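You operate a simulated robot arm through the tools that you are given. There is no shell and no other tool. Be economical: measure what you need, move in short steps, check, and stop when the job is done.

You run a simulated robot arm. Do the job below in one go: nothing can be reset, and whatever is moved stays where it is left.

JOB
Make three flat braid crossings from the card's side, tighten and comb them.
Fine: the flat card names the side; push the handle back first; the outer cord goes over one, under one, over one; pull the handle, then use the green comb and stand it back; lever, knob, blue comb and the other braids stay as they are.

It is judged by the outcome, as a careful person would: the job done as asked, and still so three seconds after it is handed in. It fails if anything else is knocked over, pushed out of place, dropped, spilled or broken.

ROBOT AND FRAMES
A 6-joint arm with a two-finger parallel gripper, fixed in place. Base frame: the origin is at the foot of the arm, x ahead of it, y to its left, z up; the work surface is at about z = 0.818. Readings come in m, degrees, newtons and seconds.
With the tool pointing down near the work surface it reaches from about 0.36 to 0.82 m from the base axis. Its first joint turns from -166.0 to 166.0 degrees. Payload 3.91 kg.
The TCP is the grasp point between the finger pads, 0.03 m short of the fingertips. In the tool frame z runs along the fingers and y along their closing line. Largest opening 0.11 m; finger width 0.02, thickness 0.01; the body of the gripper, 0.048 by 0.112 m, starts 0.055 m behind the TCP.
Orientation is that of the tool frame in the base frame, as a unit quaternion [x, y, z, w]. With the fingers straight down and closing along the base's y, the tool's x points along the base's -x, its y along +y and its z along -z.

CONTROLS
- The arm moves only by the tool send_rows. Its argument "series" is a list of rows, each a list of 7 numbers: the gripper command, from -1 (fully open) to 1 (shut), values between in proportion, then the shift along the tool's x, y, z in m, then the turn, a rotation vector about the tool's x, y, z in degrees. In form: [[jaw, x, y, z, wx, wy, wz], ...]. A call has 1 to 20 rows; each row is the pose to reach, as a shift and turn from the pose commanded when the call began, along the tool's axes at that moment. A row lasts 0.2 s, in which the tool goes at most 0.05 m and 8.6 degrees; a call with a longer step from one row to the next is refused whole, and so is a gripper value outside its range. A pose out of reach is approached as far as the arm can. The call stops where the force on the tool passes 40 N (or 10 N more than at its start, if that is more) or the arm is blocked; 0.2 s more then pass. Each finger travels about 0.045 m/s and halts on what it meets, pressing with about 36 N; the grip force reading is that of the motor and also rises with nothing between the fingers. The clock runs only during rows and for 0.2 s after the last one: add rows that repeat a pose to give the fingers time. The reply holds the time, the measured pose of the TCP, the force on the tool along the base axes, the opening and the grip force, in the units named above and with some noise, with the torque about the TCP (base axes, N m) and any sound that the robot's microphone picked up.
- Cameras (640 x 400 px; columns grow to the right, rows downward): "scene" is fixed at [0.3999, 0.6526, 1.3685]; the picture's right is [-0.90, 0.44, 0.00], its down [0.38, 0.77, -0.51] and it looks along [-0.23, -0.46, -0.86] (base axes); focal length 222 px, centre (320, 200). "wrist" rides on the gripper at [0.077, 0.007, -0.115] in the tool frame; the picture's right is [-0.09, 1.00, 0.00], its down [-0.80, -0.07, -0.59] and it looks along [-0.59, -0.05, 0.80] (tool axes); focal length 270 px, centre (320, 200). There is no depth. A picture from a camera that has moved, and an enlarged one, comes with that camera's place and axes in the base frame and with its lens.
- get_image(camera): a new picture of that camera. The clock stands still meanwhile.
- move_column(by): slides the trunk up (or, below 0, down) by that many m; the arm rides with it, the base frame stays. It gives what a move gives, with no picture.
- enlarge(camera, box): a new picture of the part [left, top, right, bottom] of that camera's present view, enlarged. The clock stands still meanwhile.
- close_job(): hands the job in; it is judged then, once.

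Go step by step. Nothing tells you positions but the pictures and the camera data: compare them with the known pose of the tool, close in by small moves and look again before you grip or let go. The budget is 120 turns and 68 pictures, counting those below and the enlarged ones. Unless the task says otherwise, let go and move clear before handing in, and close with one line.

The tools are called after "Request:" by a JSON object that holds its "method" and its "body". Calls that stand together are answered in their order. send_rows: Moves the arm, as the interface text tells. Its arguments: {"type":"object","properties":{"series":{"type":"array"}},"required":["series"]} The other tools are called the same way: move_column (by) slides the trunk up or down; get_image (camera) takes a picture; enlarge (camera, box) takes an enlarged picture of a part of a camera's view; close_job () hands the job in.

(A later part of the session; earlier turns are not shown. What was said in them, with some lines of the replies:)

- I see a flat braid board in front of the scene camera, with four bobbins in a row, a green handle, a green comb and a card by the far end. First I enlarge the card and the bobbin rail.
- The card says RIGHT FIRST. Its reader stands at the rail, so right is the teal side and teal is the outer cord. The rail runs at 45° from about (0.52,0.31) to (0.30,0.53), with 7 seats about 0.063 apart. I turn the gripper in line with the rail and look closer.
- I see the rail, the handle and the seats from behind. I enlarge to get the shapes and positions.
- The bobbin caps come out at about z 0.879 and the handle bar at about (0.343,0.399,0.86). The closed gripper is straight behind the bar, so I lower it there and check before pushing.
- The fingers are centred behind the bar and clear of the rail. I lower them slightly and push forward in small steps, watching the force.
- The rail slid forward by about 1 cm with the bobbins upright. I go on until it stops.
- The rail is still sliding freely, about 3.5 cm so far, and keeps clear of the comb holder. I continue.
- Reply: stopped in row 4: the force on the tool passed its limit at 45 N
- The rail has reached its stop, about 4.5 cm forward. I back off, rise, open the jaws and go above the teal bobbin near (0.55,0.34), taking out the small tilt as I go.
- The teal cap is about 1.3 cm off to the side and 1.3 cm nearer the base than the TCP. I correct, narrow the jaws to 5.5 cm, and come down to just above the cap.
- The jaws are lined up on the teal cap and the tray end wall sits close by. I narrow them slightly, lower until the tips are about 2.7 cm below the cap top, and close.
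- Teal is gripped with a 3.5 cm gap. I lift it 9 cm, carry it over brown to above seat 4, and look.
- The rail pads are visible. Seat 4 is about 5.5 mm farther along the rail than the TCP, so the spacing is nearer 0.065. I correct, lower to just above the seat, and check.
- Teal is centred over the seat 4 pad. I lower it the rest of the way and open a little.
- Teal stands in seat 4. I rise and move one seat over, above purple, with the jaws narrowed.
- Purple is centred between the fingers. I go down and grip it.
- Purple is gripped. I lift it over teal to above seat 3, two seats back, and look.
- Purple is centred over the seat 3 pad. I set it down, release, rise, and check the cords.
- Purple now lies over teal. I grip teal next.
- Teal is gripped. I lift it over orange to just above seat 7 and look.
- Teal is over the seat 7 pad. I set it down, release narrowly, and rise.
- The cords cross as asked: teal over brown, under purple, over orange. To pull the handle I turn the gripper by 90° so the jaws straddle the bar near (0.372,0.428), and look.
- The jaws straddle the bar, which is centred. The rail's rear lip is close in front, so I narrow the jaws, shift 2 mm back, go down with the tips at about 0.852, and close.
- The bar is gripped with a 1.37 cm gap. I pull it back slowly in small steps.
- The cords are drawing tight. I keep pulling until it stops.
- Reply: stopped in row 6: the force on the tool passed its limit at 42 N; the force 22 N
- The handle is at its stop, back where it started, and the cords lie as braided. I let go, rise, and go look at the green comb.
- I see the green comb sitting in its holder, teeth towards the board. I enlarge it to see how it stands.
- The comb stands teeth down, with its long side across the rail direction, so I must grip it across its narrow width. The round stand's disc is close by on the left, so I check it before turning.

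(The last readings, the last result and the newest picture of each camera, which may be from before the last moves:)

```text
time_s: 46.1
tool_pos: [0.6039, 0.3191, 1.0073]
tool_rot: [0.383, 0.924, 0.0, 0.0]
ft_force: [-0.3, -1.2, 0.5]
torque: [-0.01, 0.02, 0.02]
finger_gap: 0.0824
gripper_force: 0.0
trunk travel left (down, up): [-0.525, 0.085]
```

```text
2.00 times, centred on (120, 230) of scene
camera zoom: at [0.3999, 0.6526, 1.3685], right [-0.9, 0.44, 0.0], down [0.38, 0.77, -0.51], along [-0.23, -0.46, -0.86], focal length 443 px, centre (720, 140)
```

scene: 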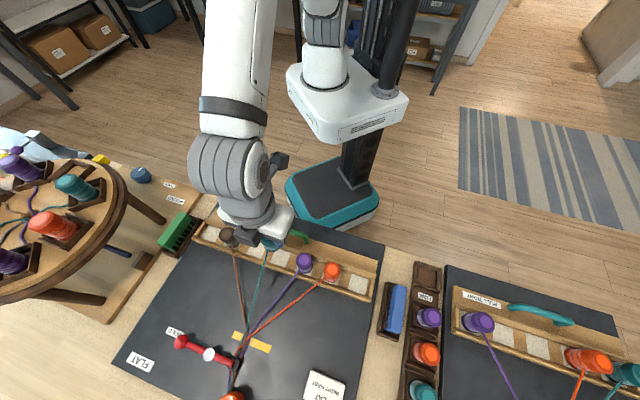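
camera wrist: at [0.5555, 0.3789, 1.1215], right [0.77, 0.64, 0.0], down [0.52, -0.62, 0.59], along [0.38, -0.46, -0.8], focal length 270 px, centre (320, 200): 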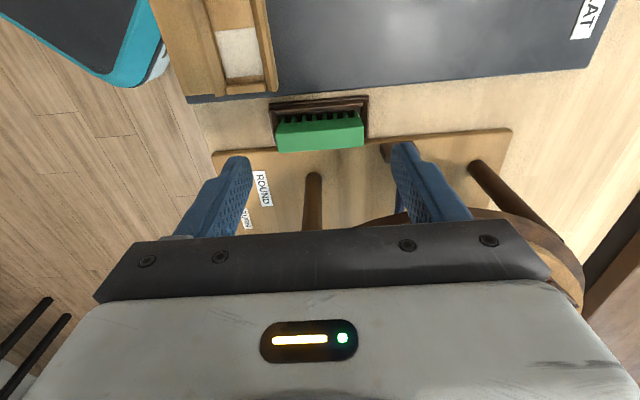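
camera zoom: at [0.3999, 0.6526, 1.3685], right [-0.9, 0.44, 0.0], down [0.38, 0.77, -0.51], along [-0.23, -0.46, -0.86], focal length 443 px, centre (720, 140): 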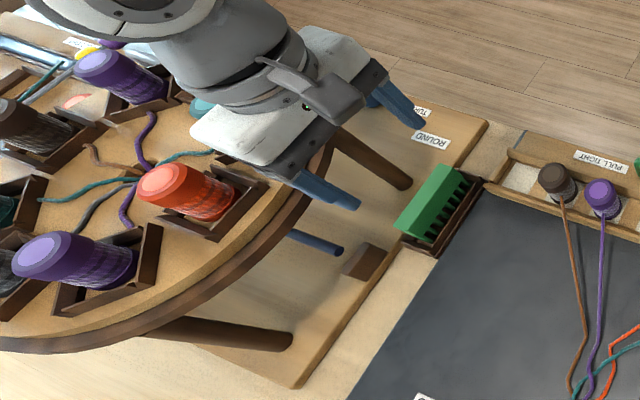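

The round stand's disc, at z about 0.97–0.99, overhangs close to the comb at about (0.633,0.287), top at about 0.847. I'll grip the comb by its ends with the gripper leaning 25° away from the disc, coming down on the board side first.

Request:
{"method": "send_rows", "body": {"series": [[-1, 0.008, -0.001, 0, 0, -8, 0], [-1, 0.008, -0.001, 0, 0, -16, 0], [-1, 0.008, -0.001, 0, 0, -25, 0], [-1, 0.008, -0.001, 0.03, 0, -25, 0], [-1, 0.008, -0.001, 0.06, 0, -25, 0], [-1, 0.008, -0.001, 0.085, 0, -25, 0], [-1, 0.008, -0.001, 0.1, 0, -25, 0], [-1, 0.008, -0.001, 0.1, 0, -25, 0]]}}

Request:
{"method": "get_image", "body": {"camera": "wrist"}}

Request:
{"method": "enlarge", "body": {"camera": "scene", "box": [60, 130, 260, 290]}}

```text
refused: row 3 steps farther than a row can; nothing moved
```

```text
29 pictures are left
camera wrist: at [0.5555, 0.3789, 1.1215], right [0.77, 0.64, 0.0], down [0.52, -0.62, 0.59], along [0.38, -0.46, -0.8], focal length 270 px, centre (320, 200)
```

wrist: 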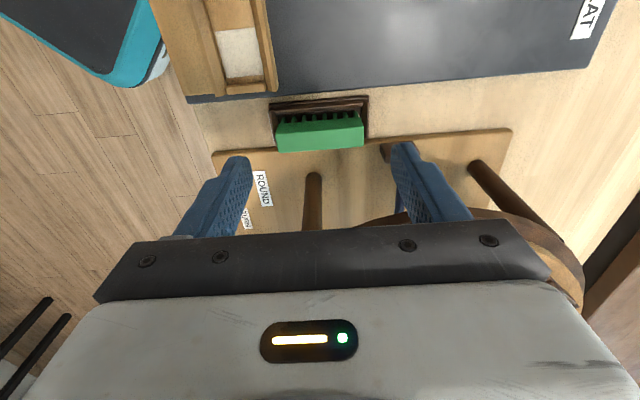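

```text
2.50 times, centred on (160, 210) of scene
camera zoom: at [0.3999, 0.6526, 1.3685], right [-0.9, 0.44, 0.0], down [0.38, 0.77, -0.51], along [-0.23, -0.46, -0.86], focal length 554 px, centre (720, 175)
```

zoom: 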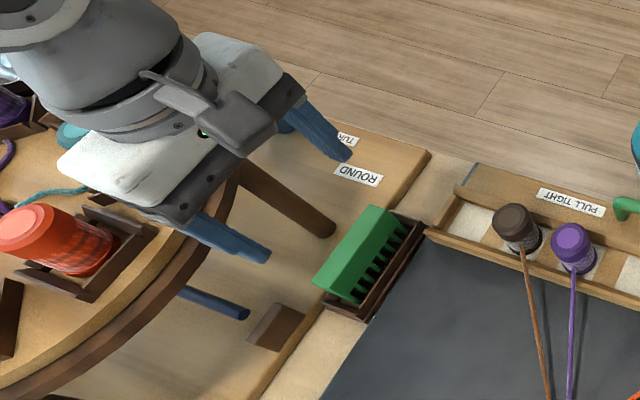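

The call was refused because one turn step was too large. I resend it with smaller turn steps and a bit more clearance from the disc.

Request:
{"method": "send_rows", "body": {"series": [[-1, 0.015, -0.001, 0, 0, -6, 0], [-1, 0.02, -0.001, 0, 0, -13, 0], [-1, 0.02, -0.001, 0, 0, -19, 0], [-1, 0.02, -0.001, 0, 0, -25, 0], [-1, 0.02, -0.001, 0.03, 0, -25, 0], [-1, 0.02, -0.001, 0.06, 0, -25, 0], [-1, 0.02, -0.001, 0.085, 0, -25, 0], [-1, 0.02, -0.001, 0.1, 0, -25, 0], [-1, 0.02, -0.001, 0.1, 0, -25, 0]]}}

Request:
{"method": "get_image", "body": {"camera": "wrist"}}

Request:
{"method": "enlarge", "body": {"camera": "scene", "box": [60, 130, 260, 290]}}

```text
time_s: 48.1
tool_pos: [0.5902, 0.3353, 0.9055]
tool_rot: [0.374, 0.902, -0.082, 0.2]
ft_force: [-0.4, 0.7, 0.2]
torque: [0.0, 0.0, 0.02]
finger_gap: 0.1097
gripper_force: 0.1
trunk travel left (down, up): [-0.525, 0.085]
```

```text
27 pictures are left
camera wrist: at [0.5105, 0.4228, 0.977], right [0.76, 0.65, 0.04], down [0.29, -0.39, 0.88], along [0.58, -0.66, -0.48], focal length 270 px, centre (320, 200)
```

wrist: 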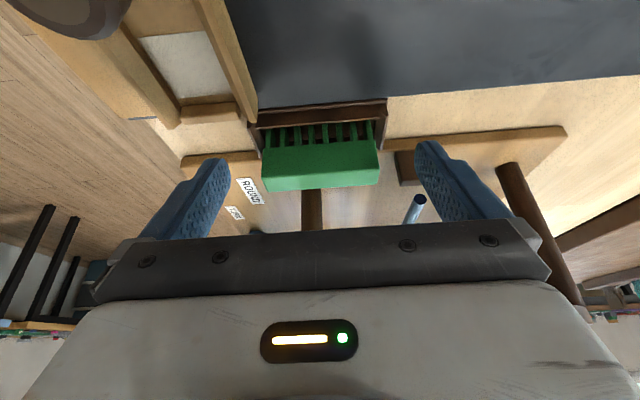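

```text
2.50 times, centred on (160, 210) of scene
camera zoom: at [0.3999, 0.6526, 1.3685], right [-0.9, 0.44, 0.0], down [0.38, 0.77, -0.51], along [-0.23, -0.46, -0.86], focal length 554 px, centre (720, 175)
```

zoom: 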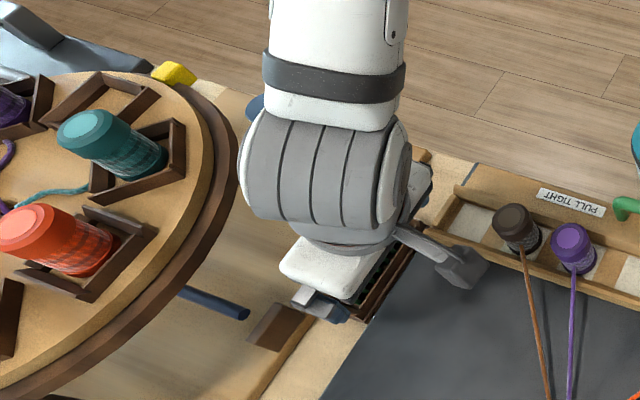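

The disc is well clear now. I enlarge the comb to judge the last shift.

Request:
{"method": "enlarge", "body": {"camera": "wrist", "box": [220, 80, 440, 220]}}

```text
2.86 times, centred on (330, 150) of wrist
camera zoom: at [0.5105, 0.4228, 0.977], right [0.76, 0.65, 0.04], down [0.29, -0.39, 0.88], along [0.58, -0.66, -0.48], focal length 772 px, centre (291, 343)
```

zoom: 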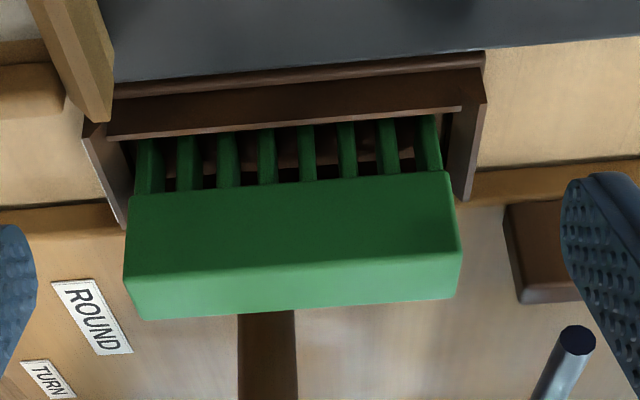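

The comb top is at about (0.632,0.289,0.857) and it is about 9.5 cm long, aligned with the fingers. I slide over it, descend so the fingers bracket its ends above the tray rim, and look before closing.

Request:
{"method": "send_rows", "body": {"series": [[-1, -0.0245, -0.0015, 0.0113, 0, 0, 0], [-1, -0.0487, -0.0015, 0.0227, 0, 0, 0], [-1, -0.0487, -0.0015, 0.0227, 0, 0, 0], [-1, -0.0424, -0.0015, 0.0361, 0, 0, 0], [-1, -0.036, -0.0015, 0.0497, 0, 0, 0], [-1, -0.032, -0.0015, 0.0585, 0, 0, 0], [-1, -0.032, -0.0015, 0.0585, 0, 0, 0]]}}

Request:
{"method": "enlarge", "body": {"camera": "wrist", "box": [160, 80, 480, 260]}}

```text
time_s: 49.7
tool_pos: [0.6249, 0.2943, 0.8673]
tool_rot: [0.374, 0.902, -0.084, 0.201]
ft_force: [0.0, -0.2, -1.1]
torque: [0.0, 0.02, 0.05]
finger_gap: 0.1099
gripper_force: 0.1
trunk travel left (down, up): [-0.525, 0.085]
```

```text
2.00 times, centred on (320, 170) of wrist
camera zoom: at [0.5471, 0.3824, 0.9387], right [0.76, 0.65, 0.04], down [0.29, -0.39, 0.88], along [0.58, -0.66, -0.48], focal length 541 px, centre (320, 260)
```

zoom: 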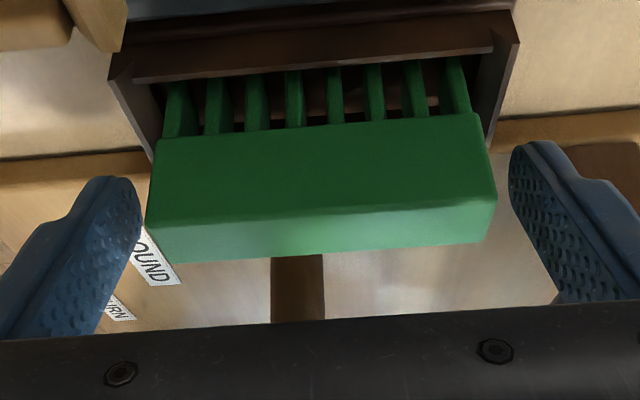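

The fingers bracket the comb's block evenly and overlap its middle. I close on it, then lift it slightly.

Request:
{"method": "send_rows", "body": {"series": [[0, 0, 0, 0, 0, 0, 0], [1, 0, 0, 0, 0, 0, 0], [1, 0, 0, 0, 0, 0, 0], [1, 0, 0, 0, 0, 0, 0]]}}

Request:
{"method": "enlarge", "body": {"camera": "wrist", "box": [160, 80, 480, 260]}}

```text
time_s: 50.7
tool_pos: [0.6246, 0.2934, 0.867]
tool_rot: [0.373, 0.902, -0.083, 0.2]
ft_force: [-0.4, -0.2, 0.1]
torque: [0.02, 0.01, -0.01]
finger_gap: 0.0891
gripper_force: 35.5
trunk travel left (down, up): [-0.525, 0.085]
```

```text
2.00 times, centred on (320, 170) of wrist
camera zoom: at [0.547, 0.3824, 0.9388], right [0.76, 0.65, 0.04], down [0.29, -0.39, 0.88], along [0.58, -0.66, -0.48], focal length 541 px, centre (320, 260)
```

zoom: 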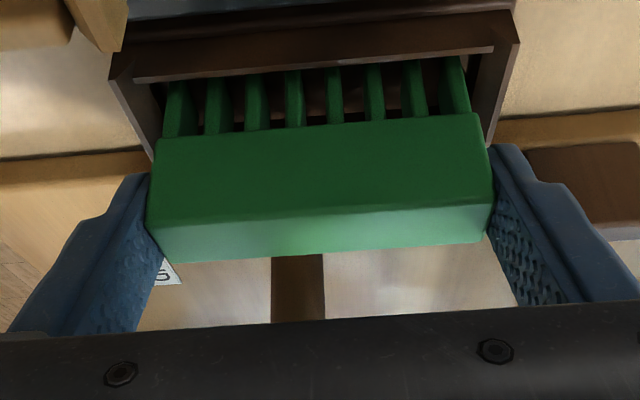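

The comb is held, 8.9 cm long. I lift it straight out of the tray, slide away from under the disc, raise it and check.

Request:
{"method": "send_rows", "body": {"series": [[1, -0.0037, 0, -0.0079, 0, 0, 0], [1, -0.0074, 0, -0.0158, 0, 0, 0], [1, -0.0148, 0, -0.0317, 0, 0, 0], [1, 0.0033, 0, -0.0402, 0, 0, 0], [1, 0.0214, 0, -0.0486, 0, 0, 0], [1, 0.0577, 0, -0.0655, 0, 0, 0], [1, 0.045, 0, -0.0927, 0, 0, 0], [1, 0.0323, 0, -0.1199, 0, 0, 0], [1, 0.0323, 0, -0.1199, 0, 0, 0]]}}

Request:
{"method": "get_image", "body": {"camera": "wrist"}}

Request:
{"method": "enlarge", "body": {"camera": "scene", "box": [80, 150, 320, 310]}}

```text
time_s: 52.7
tool_pos: [0.5694, 0.3537, 0.9657]
tool_rot: [0.374, 0.902, -0.082, 0.2]
ft_force: [0.4, 0.2, -0.9]
torque: [0.0, 0.02, 0.01]
finger_gap: 0.0891
gripper_force: 36.0
trunk travel left (down, up): [-0.525, 0.085]
```

```text
22 pictures are left
camera wrist: at [0.4906, 0.4422, 1.0361], right [0.76, 0.65, 0.04], down [0.29, -0.39, 0.88], along [0.58, -0.66, -0.48], focal length 270 px, centre (320, 200)
```

wrist: 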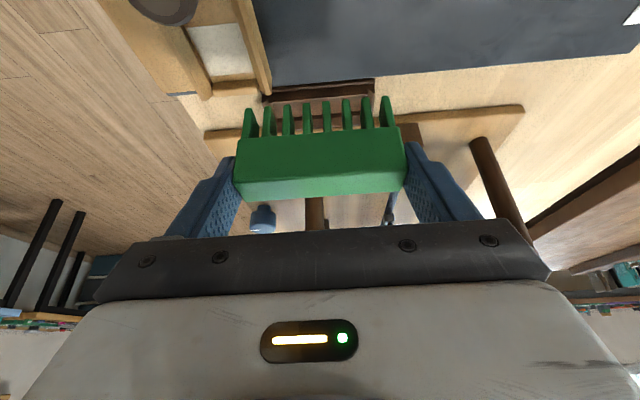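

```text
2.50 times, centred on (200, 230) of scene
camera zoom: at [0.3999, 0.6526, 1.3685], right [-0.9, 0.44, 0.0], down [0.38, 0.77, -0.51], along [-0.23, -0.46, -0.86], focal length 554 px, centre (620, 125)
```

zoom: 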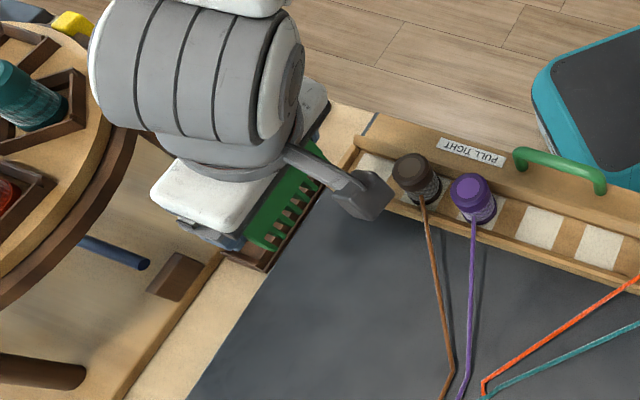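

The comb is out with its teeth down. I turn it 90° about the vertical so it lies across the cords, and bring it above them just on the rail side of the crossings.

Request:
{"method": "send_rows", "body": {"series": [[1, 0.0169, 0.0045, -0.0059, -3.457, 0, -7.415], [1, 0.0337, 0.0091, -0.0117, -6.915, 0, -14.83], [1, 0.0506, 0.0136, -0.0176, -10.37, 0, -22.245], [1, 0.0675, 0.0182, -0.0235, -13.83, 0, -29.66], [1, 0.0844, 0.0227, -0.0293, -17.29, 0, -37.07], [1, 0.1012, 0.0273, -0.0352, -20.74, 0, -44.49], [1, 0.1181, 0.0318, -0.041, -24.2, 0, -51.9], [1, 0.135, 0.0364, -0.0469, -27.66, 0, -59.32], [1, 0.1519, 0.0409, -0.0528, -31.12, 0, -66.73], [1, 0.1687, 0.0455, -0.0586, -34.57, 0, -74.15], [1, 0.1856, 0.05, -0.0645, -38.03, 0, -81.56], [1, 0.1856, 0.05, -0.0645, -38.03, 0, -81.56]]}}

Request:
{"method": "get_image", "body": {"camera": "wrist"}}

Request:
{"method": "enlarge", "body": {"camera": "scene", "box": [200, 220, 360, 380]}}

```text
time_s: 55.3
tool_pos: [0.4671, 0.5251, 0.9438]
tool_rot: [-0.375, 0.902, 0.083, 0.2]
ft_force: [-0.1, 0.2, -0.7]
torque: [0.0, 0.0, 0.03]
finger_gap: 0.0892
gripper_force: 35.8
trunk travel left (down, up): [-0.525, 0.085]
```

```text
20 pictures are left
camera wrist: at [0.3777, 0.4468, 1.015], right [-0.65, 0.76, 0.04], down [0.39, 0.29, 0.88], along [0.66, 0.58, -0.48], focal length 270 px, centre (320, 200)
```

wrist: 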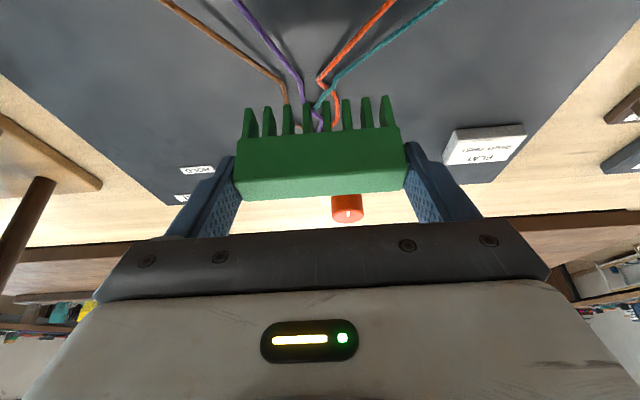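

```text
2.50 times, centred on (280, 300) of scene
camera zoom: at [0.3999, 0.6526, 1.3685], right [-0.9, 0.44, 0.0], down [0.38, 0.77, -0.51], along [-0.23, -0.46, -0.86], focal length 554 px, centre (420, -50)
```

zoom: 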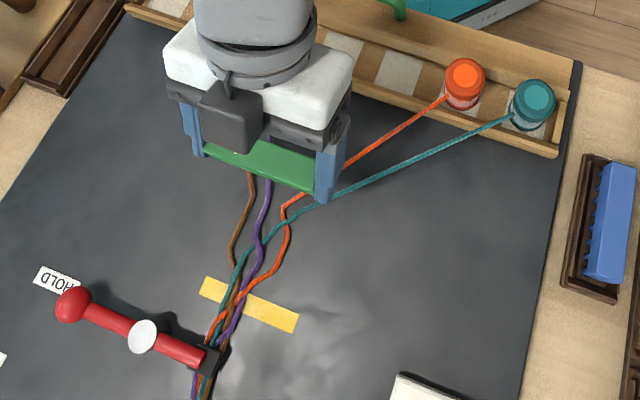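

The comb is across the cords on the rail side of the crossings. I shift it slightly and lower it until the teeth are just above the board.

Request:
{"method": "send_rows", "body": {"series": [[1, -0.0096, -0.005, 0.0045, 0, 0, 0], [1, -0.0012, -0.005, 0.0226, 0, 0, 0], [1, 0.0073, -0.005, 0.0407, 0, 0, 0], [1, 0.0115, -0.005, 0.0498, 0, 0, 0], [1, 0.0152, -0.005, 0.0578, 0, 0, 0], [1, 0.0152, -0.005, 0.0578, 0, 0, 0]]}}

Request:
{"method": "enlarge", "body": {"camera": "wrist", "box": [200, 20, 440, 210]}}

```text
time_s: 56.7
tool_pos: [0.4774, 0.5289, 0.8829]
tool_rot: [-0.373, 0.902, 0.082, 0.201]
ft_force: [-0.6, 0.9, -0.9]
torque: [0.02, 0.0, -0.01]
finger_gap: 0.0891
gripper_force: 35.9
trunk travel left (down, up): [-0.525, 0.085]
```

```text
2.11 times, centred on (320, 115) of wrist
camera zoom: at [0.3892, 0.4501, 0.9545], right [-0.65, 0.76, 0.04], down [0.39, 0.29, 0.88], along [0.66, 0.58, -0.48], focal length 569 px, centre (320, 379)
```

zoom: 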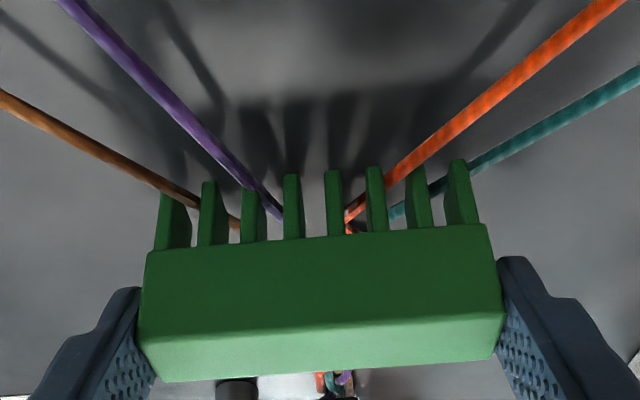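

All four cords pass between teeth within the comb's width. I lower it gently to the board in small steps.

Request:
{"method": "send_rows", "body": {"series": [[1, 0.0013, 0, 0.0027, 0, 0, 0], [1, 0.0021, 0, 0.0045, 0, 0, 0], [1, 0.003, 0, 0.0063, 0, 0, 0], [1, 0.0038, 0, 0.0082, 0, 0, 0]]}}

Request:
{"method": "enlarge", "body": {"camera": "wrist", "box": [200, 20, 440, 210]}}

```text
time_s: 57.7
tool_pos: [0.4778, 0.5279, 0.8779]
tool_rot: [-0.374, 0.901, 0.084, 0.202]
ft_force: [0.9, 1.3, 12.5]
torque: [0.0, -0.18, 0.03]
finger_gap: 0.0892
gripper_force: 36.4
trunk travel left (down, up): [-0.525, 0.085]
```

```text
2.11 times, centred on (320, 115) of wrist
camera zoom: at [0.3885, 0.4496, 0.9482], right [-0.65, 0.76, 0.04], down [0.38, 0.28, 0.88], along [0.66, 0.59, -0.47], focal length 569 px, centre (320, 379)
```

zoom: 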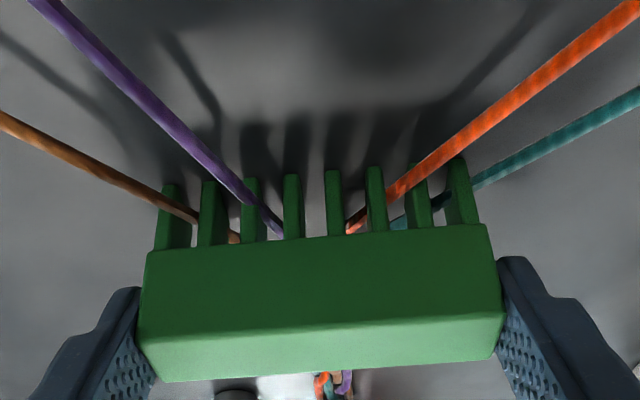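

The teeth touch the board at about TCP 0.878. I ease up slightly and comb forward along the cords towards the tape, in small steps.

Request:
{"method": "send_rows", "body": {"series": [[1, -0.0023, 0, -0.005, 0, 0, 0], [1, -0.0095, 0, -0.0016, 0, 0, 0], [1, -0.0168, 0, 0.0018, 0, 0, 0], [1, -0.024, 0, 0.0051, 0, 0, 0], [1, -0.0313, 0, 0.0085, 0, 0, 0], [1, -0.0385, 0, 0.0119, 0, 0, 0], [1, -0.0458, 0, 0.0153, 0, 0, 0], [1, -0.053, 0, 0.0187, 0, 0, 0]]}}

Request:
{"method": "enlarge", "body": {"camera": "wrist", "box": [200, 20, 440, 210]}}

Request:
{"method": "enlarge", "body": {"camera": "scene", "box": [200, 240, 360, 400]}}

```text
time_s: 59.5
tool_pos: [0.5147, 0.566, 0.8783]
tool_rot: [-0.374, 0.902, 0.083, 0.199]
ft_force: [-8.4, -8.0, -0.4]
torque: [-0.28, 0.28, 0.01]
finger_gap: 0.0891
gripper_force: 36.1
trunk travel left (down, up): [-0.525, 0.085]
```

```text
2.11 times, centred on (320, 115) of wrist
camera zoom: at [0.4273, 0.4886, 0.9505], right [-0.65, 0.76, 0.04], down [0.39, 0.29, 0.88], along [0.66, 0.58, -0.48], focal length 569 px, centre (320, 379)
```

zoom: 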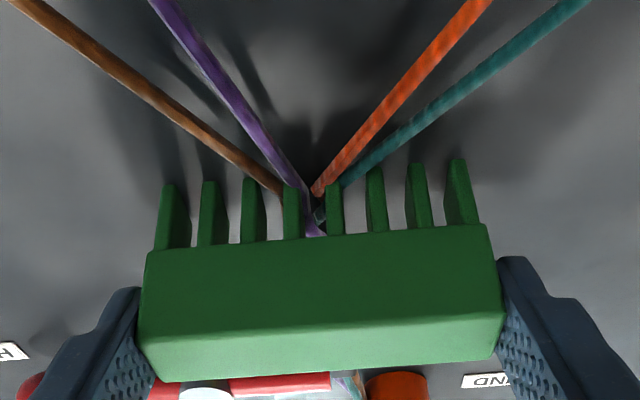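

```text
2.50 times, centred on (280, 320) of scene
camera zoom: at [0.3999, 0.6526, 1.3685], right [-0.9, 0.44, 0.0], down [0.38, 0.77, -0.51], along [-0.23, -0.46, -0.86], focal length 554 px, centre (420, -100)
```

zoom: 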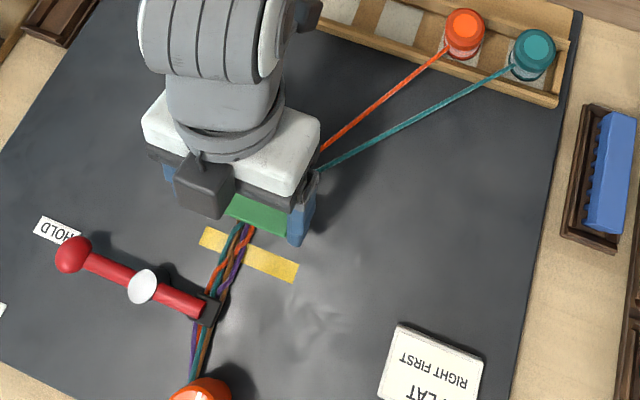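

The crossings are packing down ahead of the comb, with about 12 N of resistance. I push a little further towards the tape.

Request:
{"method": "send_rows", "body": {"series": [[1, -0.0036, 0, 0.0017, 0, 0, 0], [1, -0.0072, 0, 0.0034, 0, 0, 0], [1, -0.0109, 0, 0.0051, 0, 0, 0], [1, -0.0145, 0, 0.0068, 0, 0, 0], [1, -0.0181, 0, 0.0084, 0, 0, 0], [1, -0.0181, 0, 0.0084, 0, 0, 0]]}}

Request:
{"method": "enlarge", "body": {"camera": "scene", "box": [200, 240, 360, 400]}}

```text
time_s: 60.9
tool_pos: [0.5295, 0.5825, 0.8801]
tool_rot: [-0.374, 0.902, 0.083, 0.2]
ft_force: [-8.2, -8.9, -1.4]
torque: [-0.23, 0.24, 0.0]
finger_gap: 0.0891
gripper_force: 35.8
trunk travel left (down, up): [-0.525, 0.085]
```

```text
2.50 times, centred on (280, 320) of scene
camera zoom: at [0.3999, 0.6526, 1.3685], right [-0.9, 0.44, 0.0], down [0.38, 0.77, -0.51], along [-0.23, -0.46, -0.86], focal length 554 px, centre (420, -100)
```

zoom: 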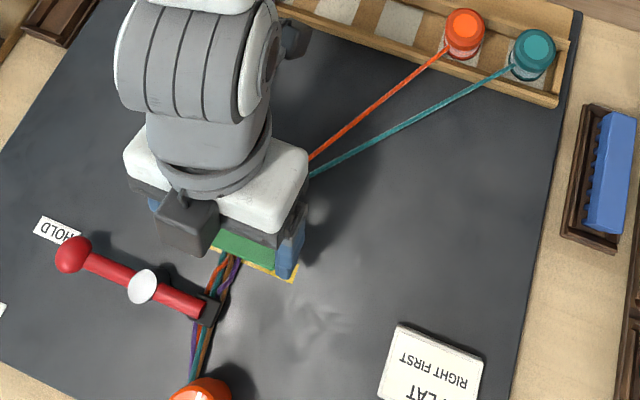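

The comb has reached the tape. I back off a touch, lift straight up, and check the braid.

Request:
{"method": "send_rows", "body": {"series": [[1, 0.0045, 0, -0.0021, 0, 0, 0], [1, 0.0003, 0, -0.0112, 0, 0, 0], [1, -0.0082, 0, -0.0293, 0, 0, 0], [1, -0.0166, 0, -0.0474, 0, 0, 0], [1, -0.0251, 0, -0.0656, 0, 0, 0], [1, 0.0021, 0, -0.0782, 0, 0, 0], [1, 0.0383, 0, -0.0951, 0, 0, 0], [1, 0.0745, 0, -0.112, 0, 0, 0], [1, 0.0745, 0, -0.112, 0, 0, 0]]}}

Request:
{"method": "enlarge", "body": {"camera": "scene", "box": [200, 200, 360, 400]}}

Request:
{"method": "get_image", "body": {"camera": "wrist"}}

```text
time_s: 62.9
tool_pos: [0.4501, 0.5007, 0.9486]
tool_rot: [-0.374, 0.902, 0.083, 0.2]
ft_force: [0.3, 0.2, -0.2]
torque: [-0.06, -0.03, 0.02]
finger_gap: 0.0891
gripper_force: 36.4
trunk travel left (down, up): [-0.525, 0.085]
```

```text
2.00 times, centred on (280, 300) of scene
camera zoom: at [0.3999, 0.6526, 1.3685], right [-0.9, 0.44, 0.0], down [0.38, 0.77, -0.51], along [-0.23, -0.46, -0.86], focal length 443 px, centre (400, 0)
```

zoom: 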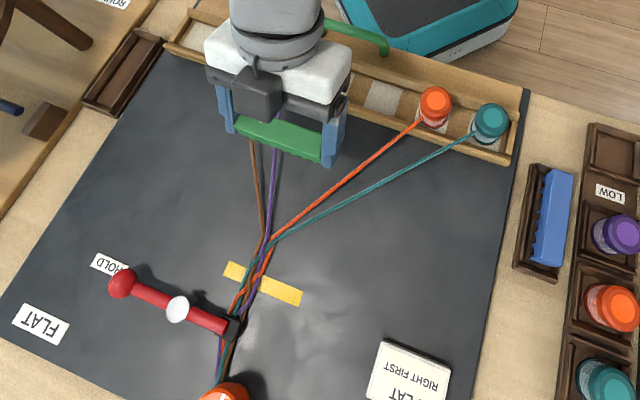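

```text
12 pictures are left
camera wrist: at [0.3619, 0.4225, 1.0217], right [-0.65, 0.76, 0.04], down [0.39, 0.29, 0.88], along [0.66, 0.58, -0.48], focal length 270 px, centre (320, 200)
```

wrist: 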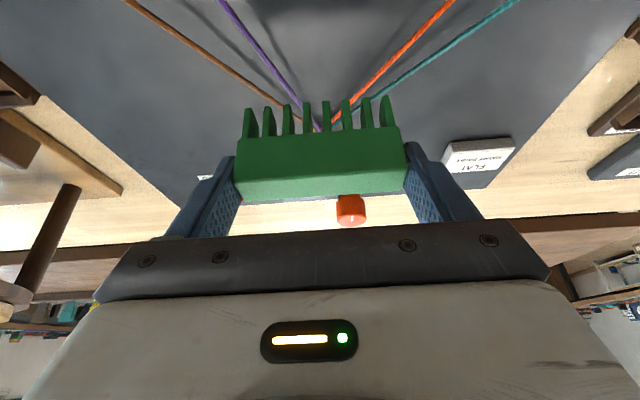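

The crossings are tight, in order, and packed to the tape, and the comb is still firm in the grip. I turn back and return to the side of the tray.

Request:
{"method": "send_rows", "body": {"series": [[1, 0.001, -0.0171, -0.0035, 3.457, 0, 7.415], [1, 0.0019, -0.0342, -0.007, 6.915, 0, 14.83], [1, 0.0029, -0.0514, -0.0095, 10.37, 0, 22.245], [1, 0.0039, -0.0685, -0.012, 13.83, 0, 29.66], [1, 0.0048, -0.0856, -0.0145, 17.29, 0, 37.07], [1, 0.0058, -0.1027, -0.017, 20.74, 0, 44.49], [1, 0.0067, -0.1198, -0.0185, 24.2, 0, 51.9], [1, 0.0077, -0.1369, -0.02, 27.66, 0, 59.32], [1, 0.0087, -0.1541, -0.0215, 31.12, 0, 66.73], [1, 0.0096, -0.1712, -0.0225, 34.57, 0, 74.15], [1, 0.0106, -0.1883, -0.0237, 38.03, 0, 81.56], [1, 0.0106, -0.1883, -0.0237, 38.03, 0, 81.56]]}}

```text
time_s: 65.5
tool_pos: [0.5687, 0.3519, 0.9646]
tool_rot: [0.375, 0.902, -0.082, 0.199]
ft_force: [0.2, 0.2, 0.0]
torque: [-0.03, 0.02, 0.02]
finger_gap: 0.0888
gripper_force: 36.0
trunk travel left (down, up): [-0.525, 0.085]
```

I reverse the path: down beside the tray, then slide in above it and look.

Request:
{"method": "send_rows", "body": {"series": [[1, 0.0126, -0.0014, 0.027, 0, 0, 0], [1, 0.0252, -0.0014, 0.054, 0, 0, 0], [1, 0.0069, -0.0014, 0.0625, 0, 0, 0], [1, -0.0114, -0.0014, 0.0711, 0, 0, 0], [1, -0.0296, -0.0014, 0.0796, 0, 0, 0], [1, -0.0479, -0.0014, 0.0881, 0, 0, 0], [1, -0.0479, -0.0014, 0.0881, 0, 0, 0]]}}

Request:
{"method": "enlarge", "body": {"camera": "wrist", "box": [160, 60, 480, 240]}}

```text
time_s: 67.1
tool_pos: [0.626, 0.2952, 0.9066]
tool_rot: [0.374, 0.902, -0.083, 0.2]
ft_force: [-0.6, -0.1, -0.1]
torque: [0.01, 0.01, 0.02]
finger_gap: 0.0893
gripper_force: 36.2
trunk travel left (down, up): [-0.525, 0.085]
```

```text
2.00 times, centred on (320, 150) of wrist
camera zoom: at [0.547, 0.3834, 0.9778], right [0.76, 0.65, 0.04], down [0.29, -0.39, 0.88], along [0.58, -0.66, -0.48], focal length 541 px, centre (320, 300)
```

zoom: 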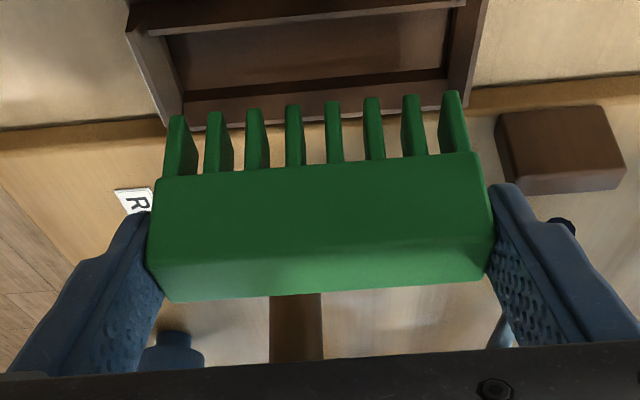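

The comb lines up with the tray. I correct by about 1 mm and lower it slowly to just about seated.

Request:
{"method": "send_rows", "body": {"series": [[1, 0.0042, -0.0012, 0.0091, 0, 0, 0], [1, 0.0085, -0.0012, 0.0181, 0, 0, 0], [1, 0.0114, -0.0012, 0.0245, 0, 0, 0], [1, 0.0131, -0.0012, 0.0281, 0, 0, 0], [1, 0.0144, -0.0012, 0.0308, 0, 0, 0], [1, 0.0152, -0.0012, 0.0326, 0, 0, 0]]}}

Request:
{"method": "enlarge", "body": {"camera": "wrist", "box": [160, 60, 480, 240]}}

```text
time_s: 68.5
tool_pos: [0.6241, 0.2943, 0.8713]
tool_rot: [0.374, 0.902, -0.083, 0.2]
ft_force: [0.8, 0.1, -1.0]
torque: [0.0, 0.01, 0.01]
finger_gap: 0.0893
gripper_force: 36.2
trunk travel left (down, up): [-0.525, 0.085]
```

```text
2.00 times, centred on (320, 150) of wrist
camera zoom: at [0.5459, 0.3835, 0.9428], right [0.76, 0.65, 0.04], down [0.29, -0.39, 0.88], along [0.58, -0.66, -0.48], focal length 541 px, centre (320, 300)
```

zoom: 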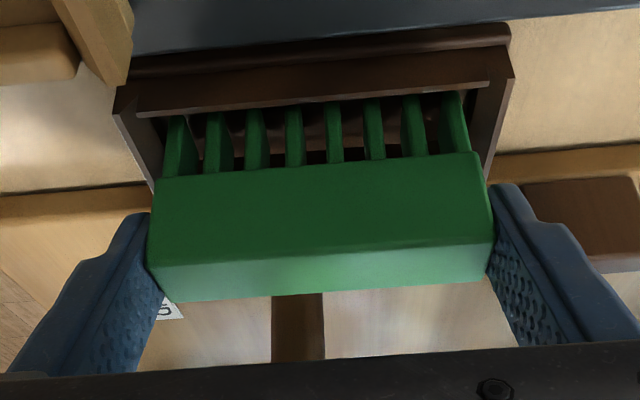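

The comb is inside the tray as before. I lower it the last few millimetres until there is contact.

Request:
{"method": "send_rows", "body": {"series": [[1, 0.0004, 0, 0.0009, 0, 0, 0], [1, 0.0008, 0, 0.0018, 0, 0, 0], [1, 0.0013, 0, 0.0027, 0, 0, 0], [1, 0.0013, 0, 0.0027, 0, 0, 0]]}}

```text
time_s: 69.5
tool_pos: [0.624, 0.2941, 0.8693]
tool_rot: [0.374, 0.902, -0.083, 0.199]
ft_force: [0.7, -0.2, 0.0]
torque: [-0.02, -0.01, 0.0]
finger_gap: 0.0893
gripper_force: 36.3
trunk travel left (down, up): [-0.525, 0.085]
```

Request:
{"method": "send_rows", "body": {"series": [[1, 0.0004, 0, 0.0009, 0, 0, 0], [1, 0.0008, 0, 0.0018, 0, 0, 0], [1, 0.0013, 0, 0.0027, 0, 0, 0], [1, 0.0013, 0, 0.0027, 0, 0, 0]]}}

```text
time_s: 70.5
tool_pos: [0.6246, 0.2954, 0.8674]
tool_rot: [0.373, 0.902, -0.082, 0.202]
ft_force: [2.7, -3.0, 16.1]
torque: [-0.76, 0.25, 0.15]
finger_gap: 0.0888
gripper_force: 36.4
trunk travel left (down, up): [-0.525, 0.085]
```

The comb is seated, with 16 N of contact force. I ease up 1.5 mm, open, and look before leaving.

Request:
{"method": "send_rows", "body": {"series": [[1, -0.0006, 0, -0.0014, 0, 0, 0], [0, -0.0006, 0, -0.0014, 0, 0, 0], [-1, -0.0006, 0, -0.0014, 0, 0, 0], [-1, -0.0006, 0, -0.0014, 0, 0, 0], [-1, -0.0006, 0, -0.0014, 0, 0, 0]]}}

Request:
{"method": "enlarge", "body": {"camera": "wrist", "box": [160, 60, 480, 240]}}

```text
time_s: 71.7
tool_pos: [0.6229, 0.2951, 0.8665]
tool_rot: [0.374, 0.902, -0.083, 0.199]
ft_force: [0.4, 0.3, 0.8]
torque: [0.0, 0.0, 0.03]
finger_gap: 0.1097
gripper_force: 0.2
trunk travel left (down, up): [-0.525, 0.085]
```

```text
2.00 times, centred on (320, 150) of wrist
camera zoom: at [0.5455, 0.3837, 0.9381], right [0.76, 0.65, 0.04], down [0.29, -0.39, 0.88], along [0.58, -0.66, -0.48], focal length 541 px, centre (320, 300)
```

zoom: 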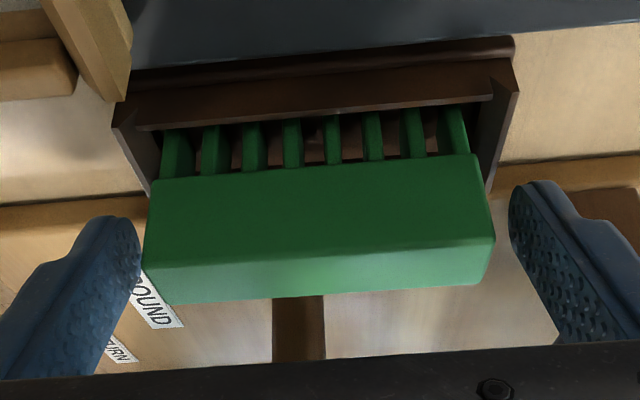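

The comb stands in its tray as at the start, and the fingers are off it. I lift straight up, slide away from the disc, and rise clear.

Request:
{"method": "send_rows", "body": {"series": [[-1, 0, -0.0015, 0, 0, 0, 0], [-1, -0.0042, -0.0015, -0.0091, 0, 0, 0], [-1, -0.0106, -0.0015, -0.0227, 0, 0, 0], [-1, -0.0169, -0.0015, -0.0362, 0, 0, 0], [-1, 0.0193, -0.0015, -0.0531, 0, 0, 0], [-1, 0.0556, -0.0015, -0.07, 0, 0, 0], [-1, 0.0429, -0.0015, -0.0972, 0, 0, 0], [-1, 0.026, -0.0015, -0.1334, 0, 0, 0], [-1, 0.0091, -0.0015, -0.1696, 0, 0, 0], [-1, 0.0091, -0.0015, -0.1696, 0, 0, 0]]}}

Request:
{"method": "get_image", "body": {"camera": "scene"}}

Request:
{"method": "get_image", "body": {"camera": "wrist"}}

```text
time_s: 73.9
tool_pos: [0.5675, 0.3501, 1.0158]
tool_rot: [0.374, 0.902, -0.083, 0.2]
ft_force: [0.4, -0.1, 0.0]
torque: [-0.03, -0.02, -0.02]
finger_gap: 0.1103
gripper_force: 0.0
trunk travel left (down, up): [-0.525, 0.085]
```

```text
8 pictures are left
```

scene: 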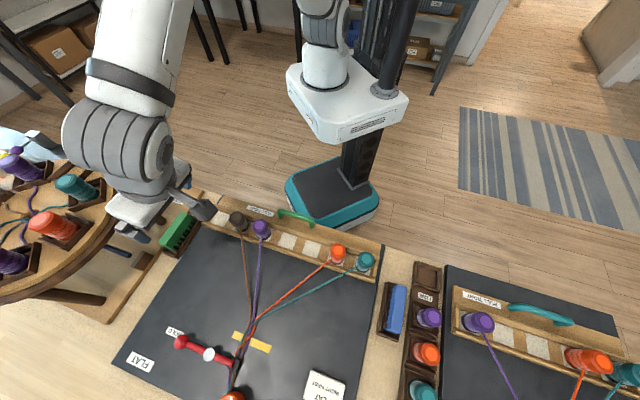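

```text
7 pictures are left
camera wrist: at [0.4881, 0.4385, 1.0881], right [0.76, 0.65, 0.04], down [0.29, -0.39, 0.88], along [0.58, -0.66, -0.48], focal length 270 px, centre (320, 200)
```

wrist: 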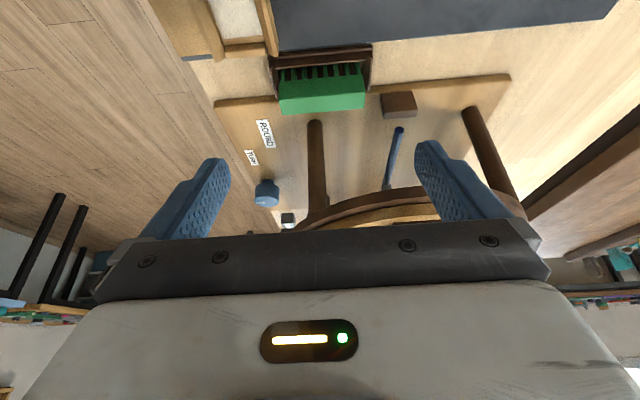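

The comb is back. I move the arm up and away from the round stand, then take a last close look at the comb and the braid.

Request:
{"method": "send_rows", "body": {"series": [[-1, 0.035, 0, -0.0165, 0, 0, 0], [-1, 0.07, 0, -0.033, 0, 0, 0], [-1, 0.09, -0.02, -0.06, 0, 6, 0], [-1, 0.1, -0.05, -0.09, 0, 12, 0], [-1, 0.11, -0.08, -0.11, 0, 18, 0], [-1, 0.11, -0.1, -0.12, 0, 24, 0], [-1, 0.11, -0.1, -0.12, 0, 25, 0]]}}

Request:
{"method": "enlarge", "body": {"camera": "scene", "box": [140, 190, 400, 400]}}

Request:
{"method": "enlarge", "body": {"camera": "scene", "box": [215, 300, 285, 380]}}

```text
time_s: 75.5
tool_pos: [0.3888, 0.3847, 1.0791]
tool_rot: [0.382, 0.924, 0.0, -0.001]
ft_force: [-0.3, -0.1, -0.6]
torque: [0.03, -0.02, 0.0]
finger_gap: 0.11
gripper_force: 0.0
trunk travel left (down, up): [-0.525, 0.085]
```

```text
1.90 times, centred on (270, 295) of scene
camera zoom: at [0.3999, 0.6526, 1.3685], right [-0.9, 0.44, 0.0], down [0.38, 0.77, -0.51], along [-0.23, -0.46, -0.86], focal length 422 px, centre (415, 19)
```

zoom: 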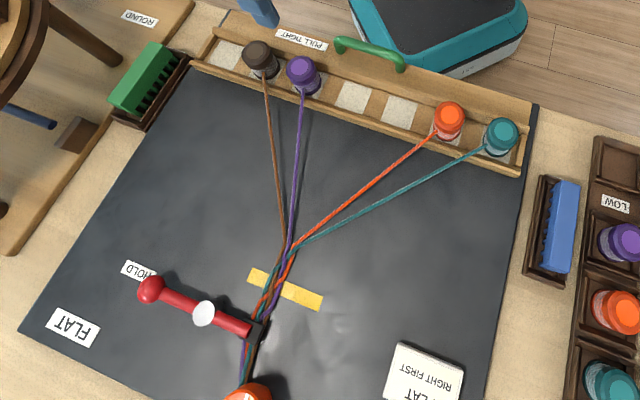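

```text
5.00 times, centred on (250, 340) of scene
camera zoom: at [0.3999, 0.6526, 1.3685], right [-0.9, 0.44, 0.0], down [0.38, 0.77, -0.51], along [-0.23, -0.46, -0.86], focal length 1108 px, centre (670, -500)
```

zoom: 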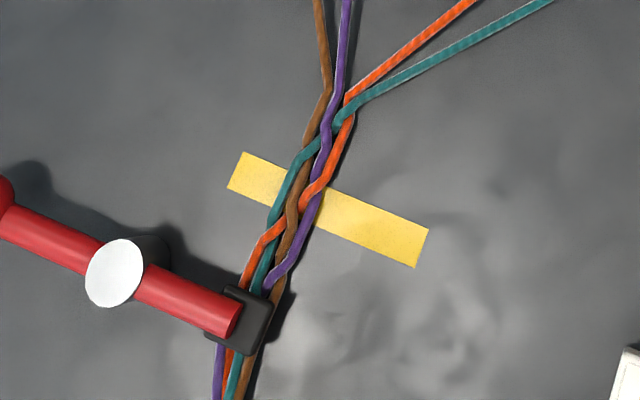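

The braid shows teal over brown, under purple and over orange. It is tight and packed at the tape, the comb stands in its tray, and everything else is in place, so I hand in.

Request:
{"method": "close_job", "body": {}}

```text
The job is handed in.
```

I made the three flat braid crossings from the right, as the card says: the teal outer cord goes over brown, under purple and over orange. I then pulled the handle tight, combed the crossings to the tape and stood the green comb back in its tray; the lever, knob, blue comb and other braids were left alone.
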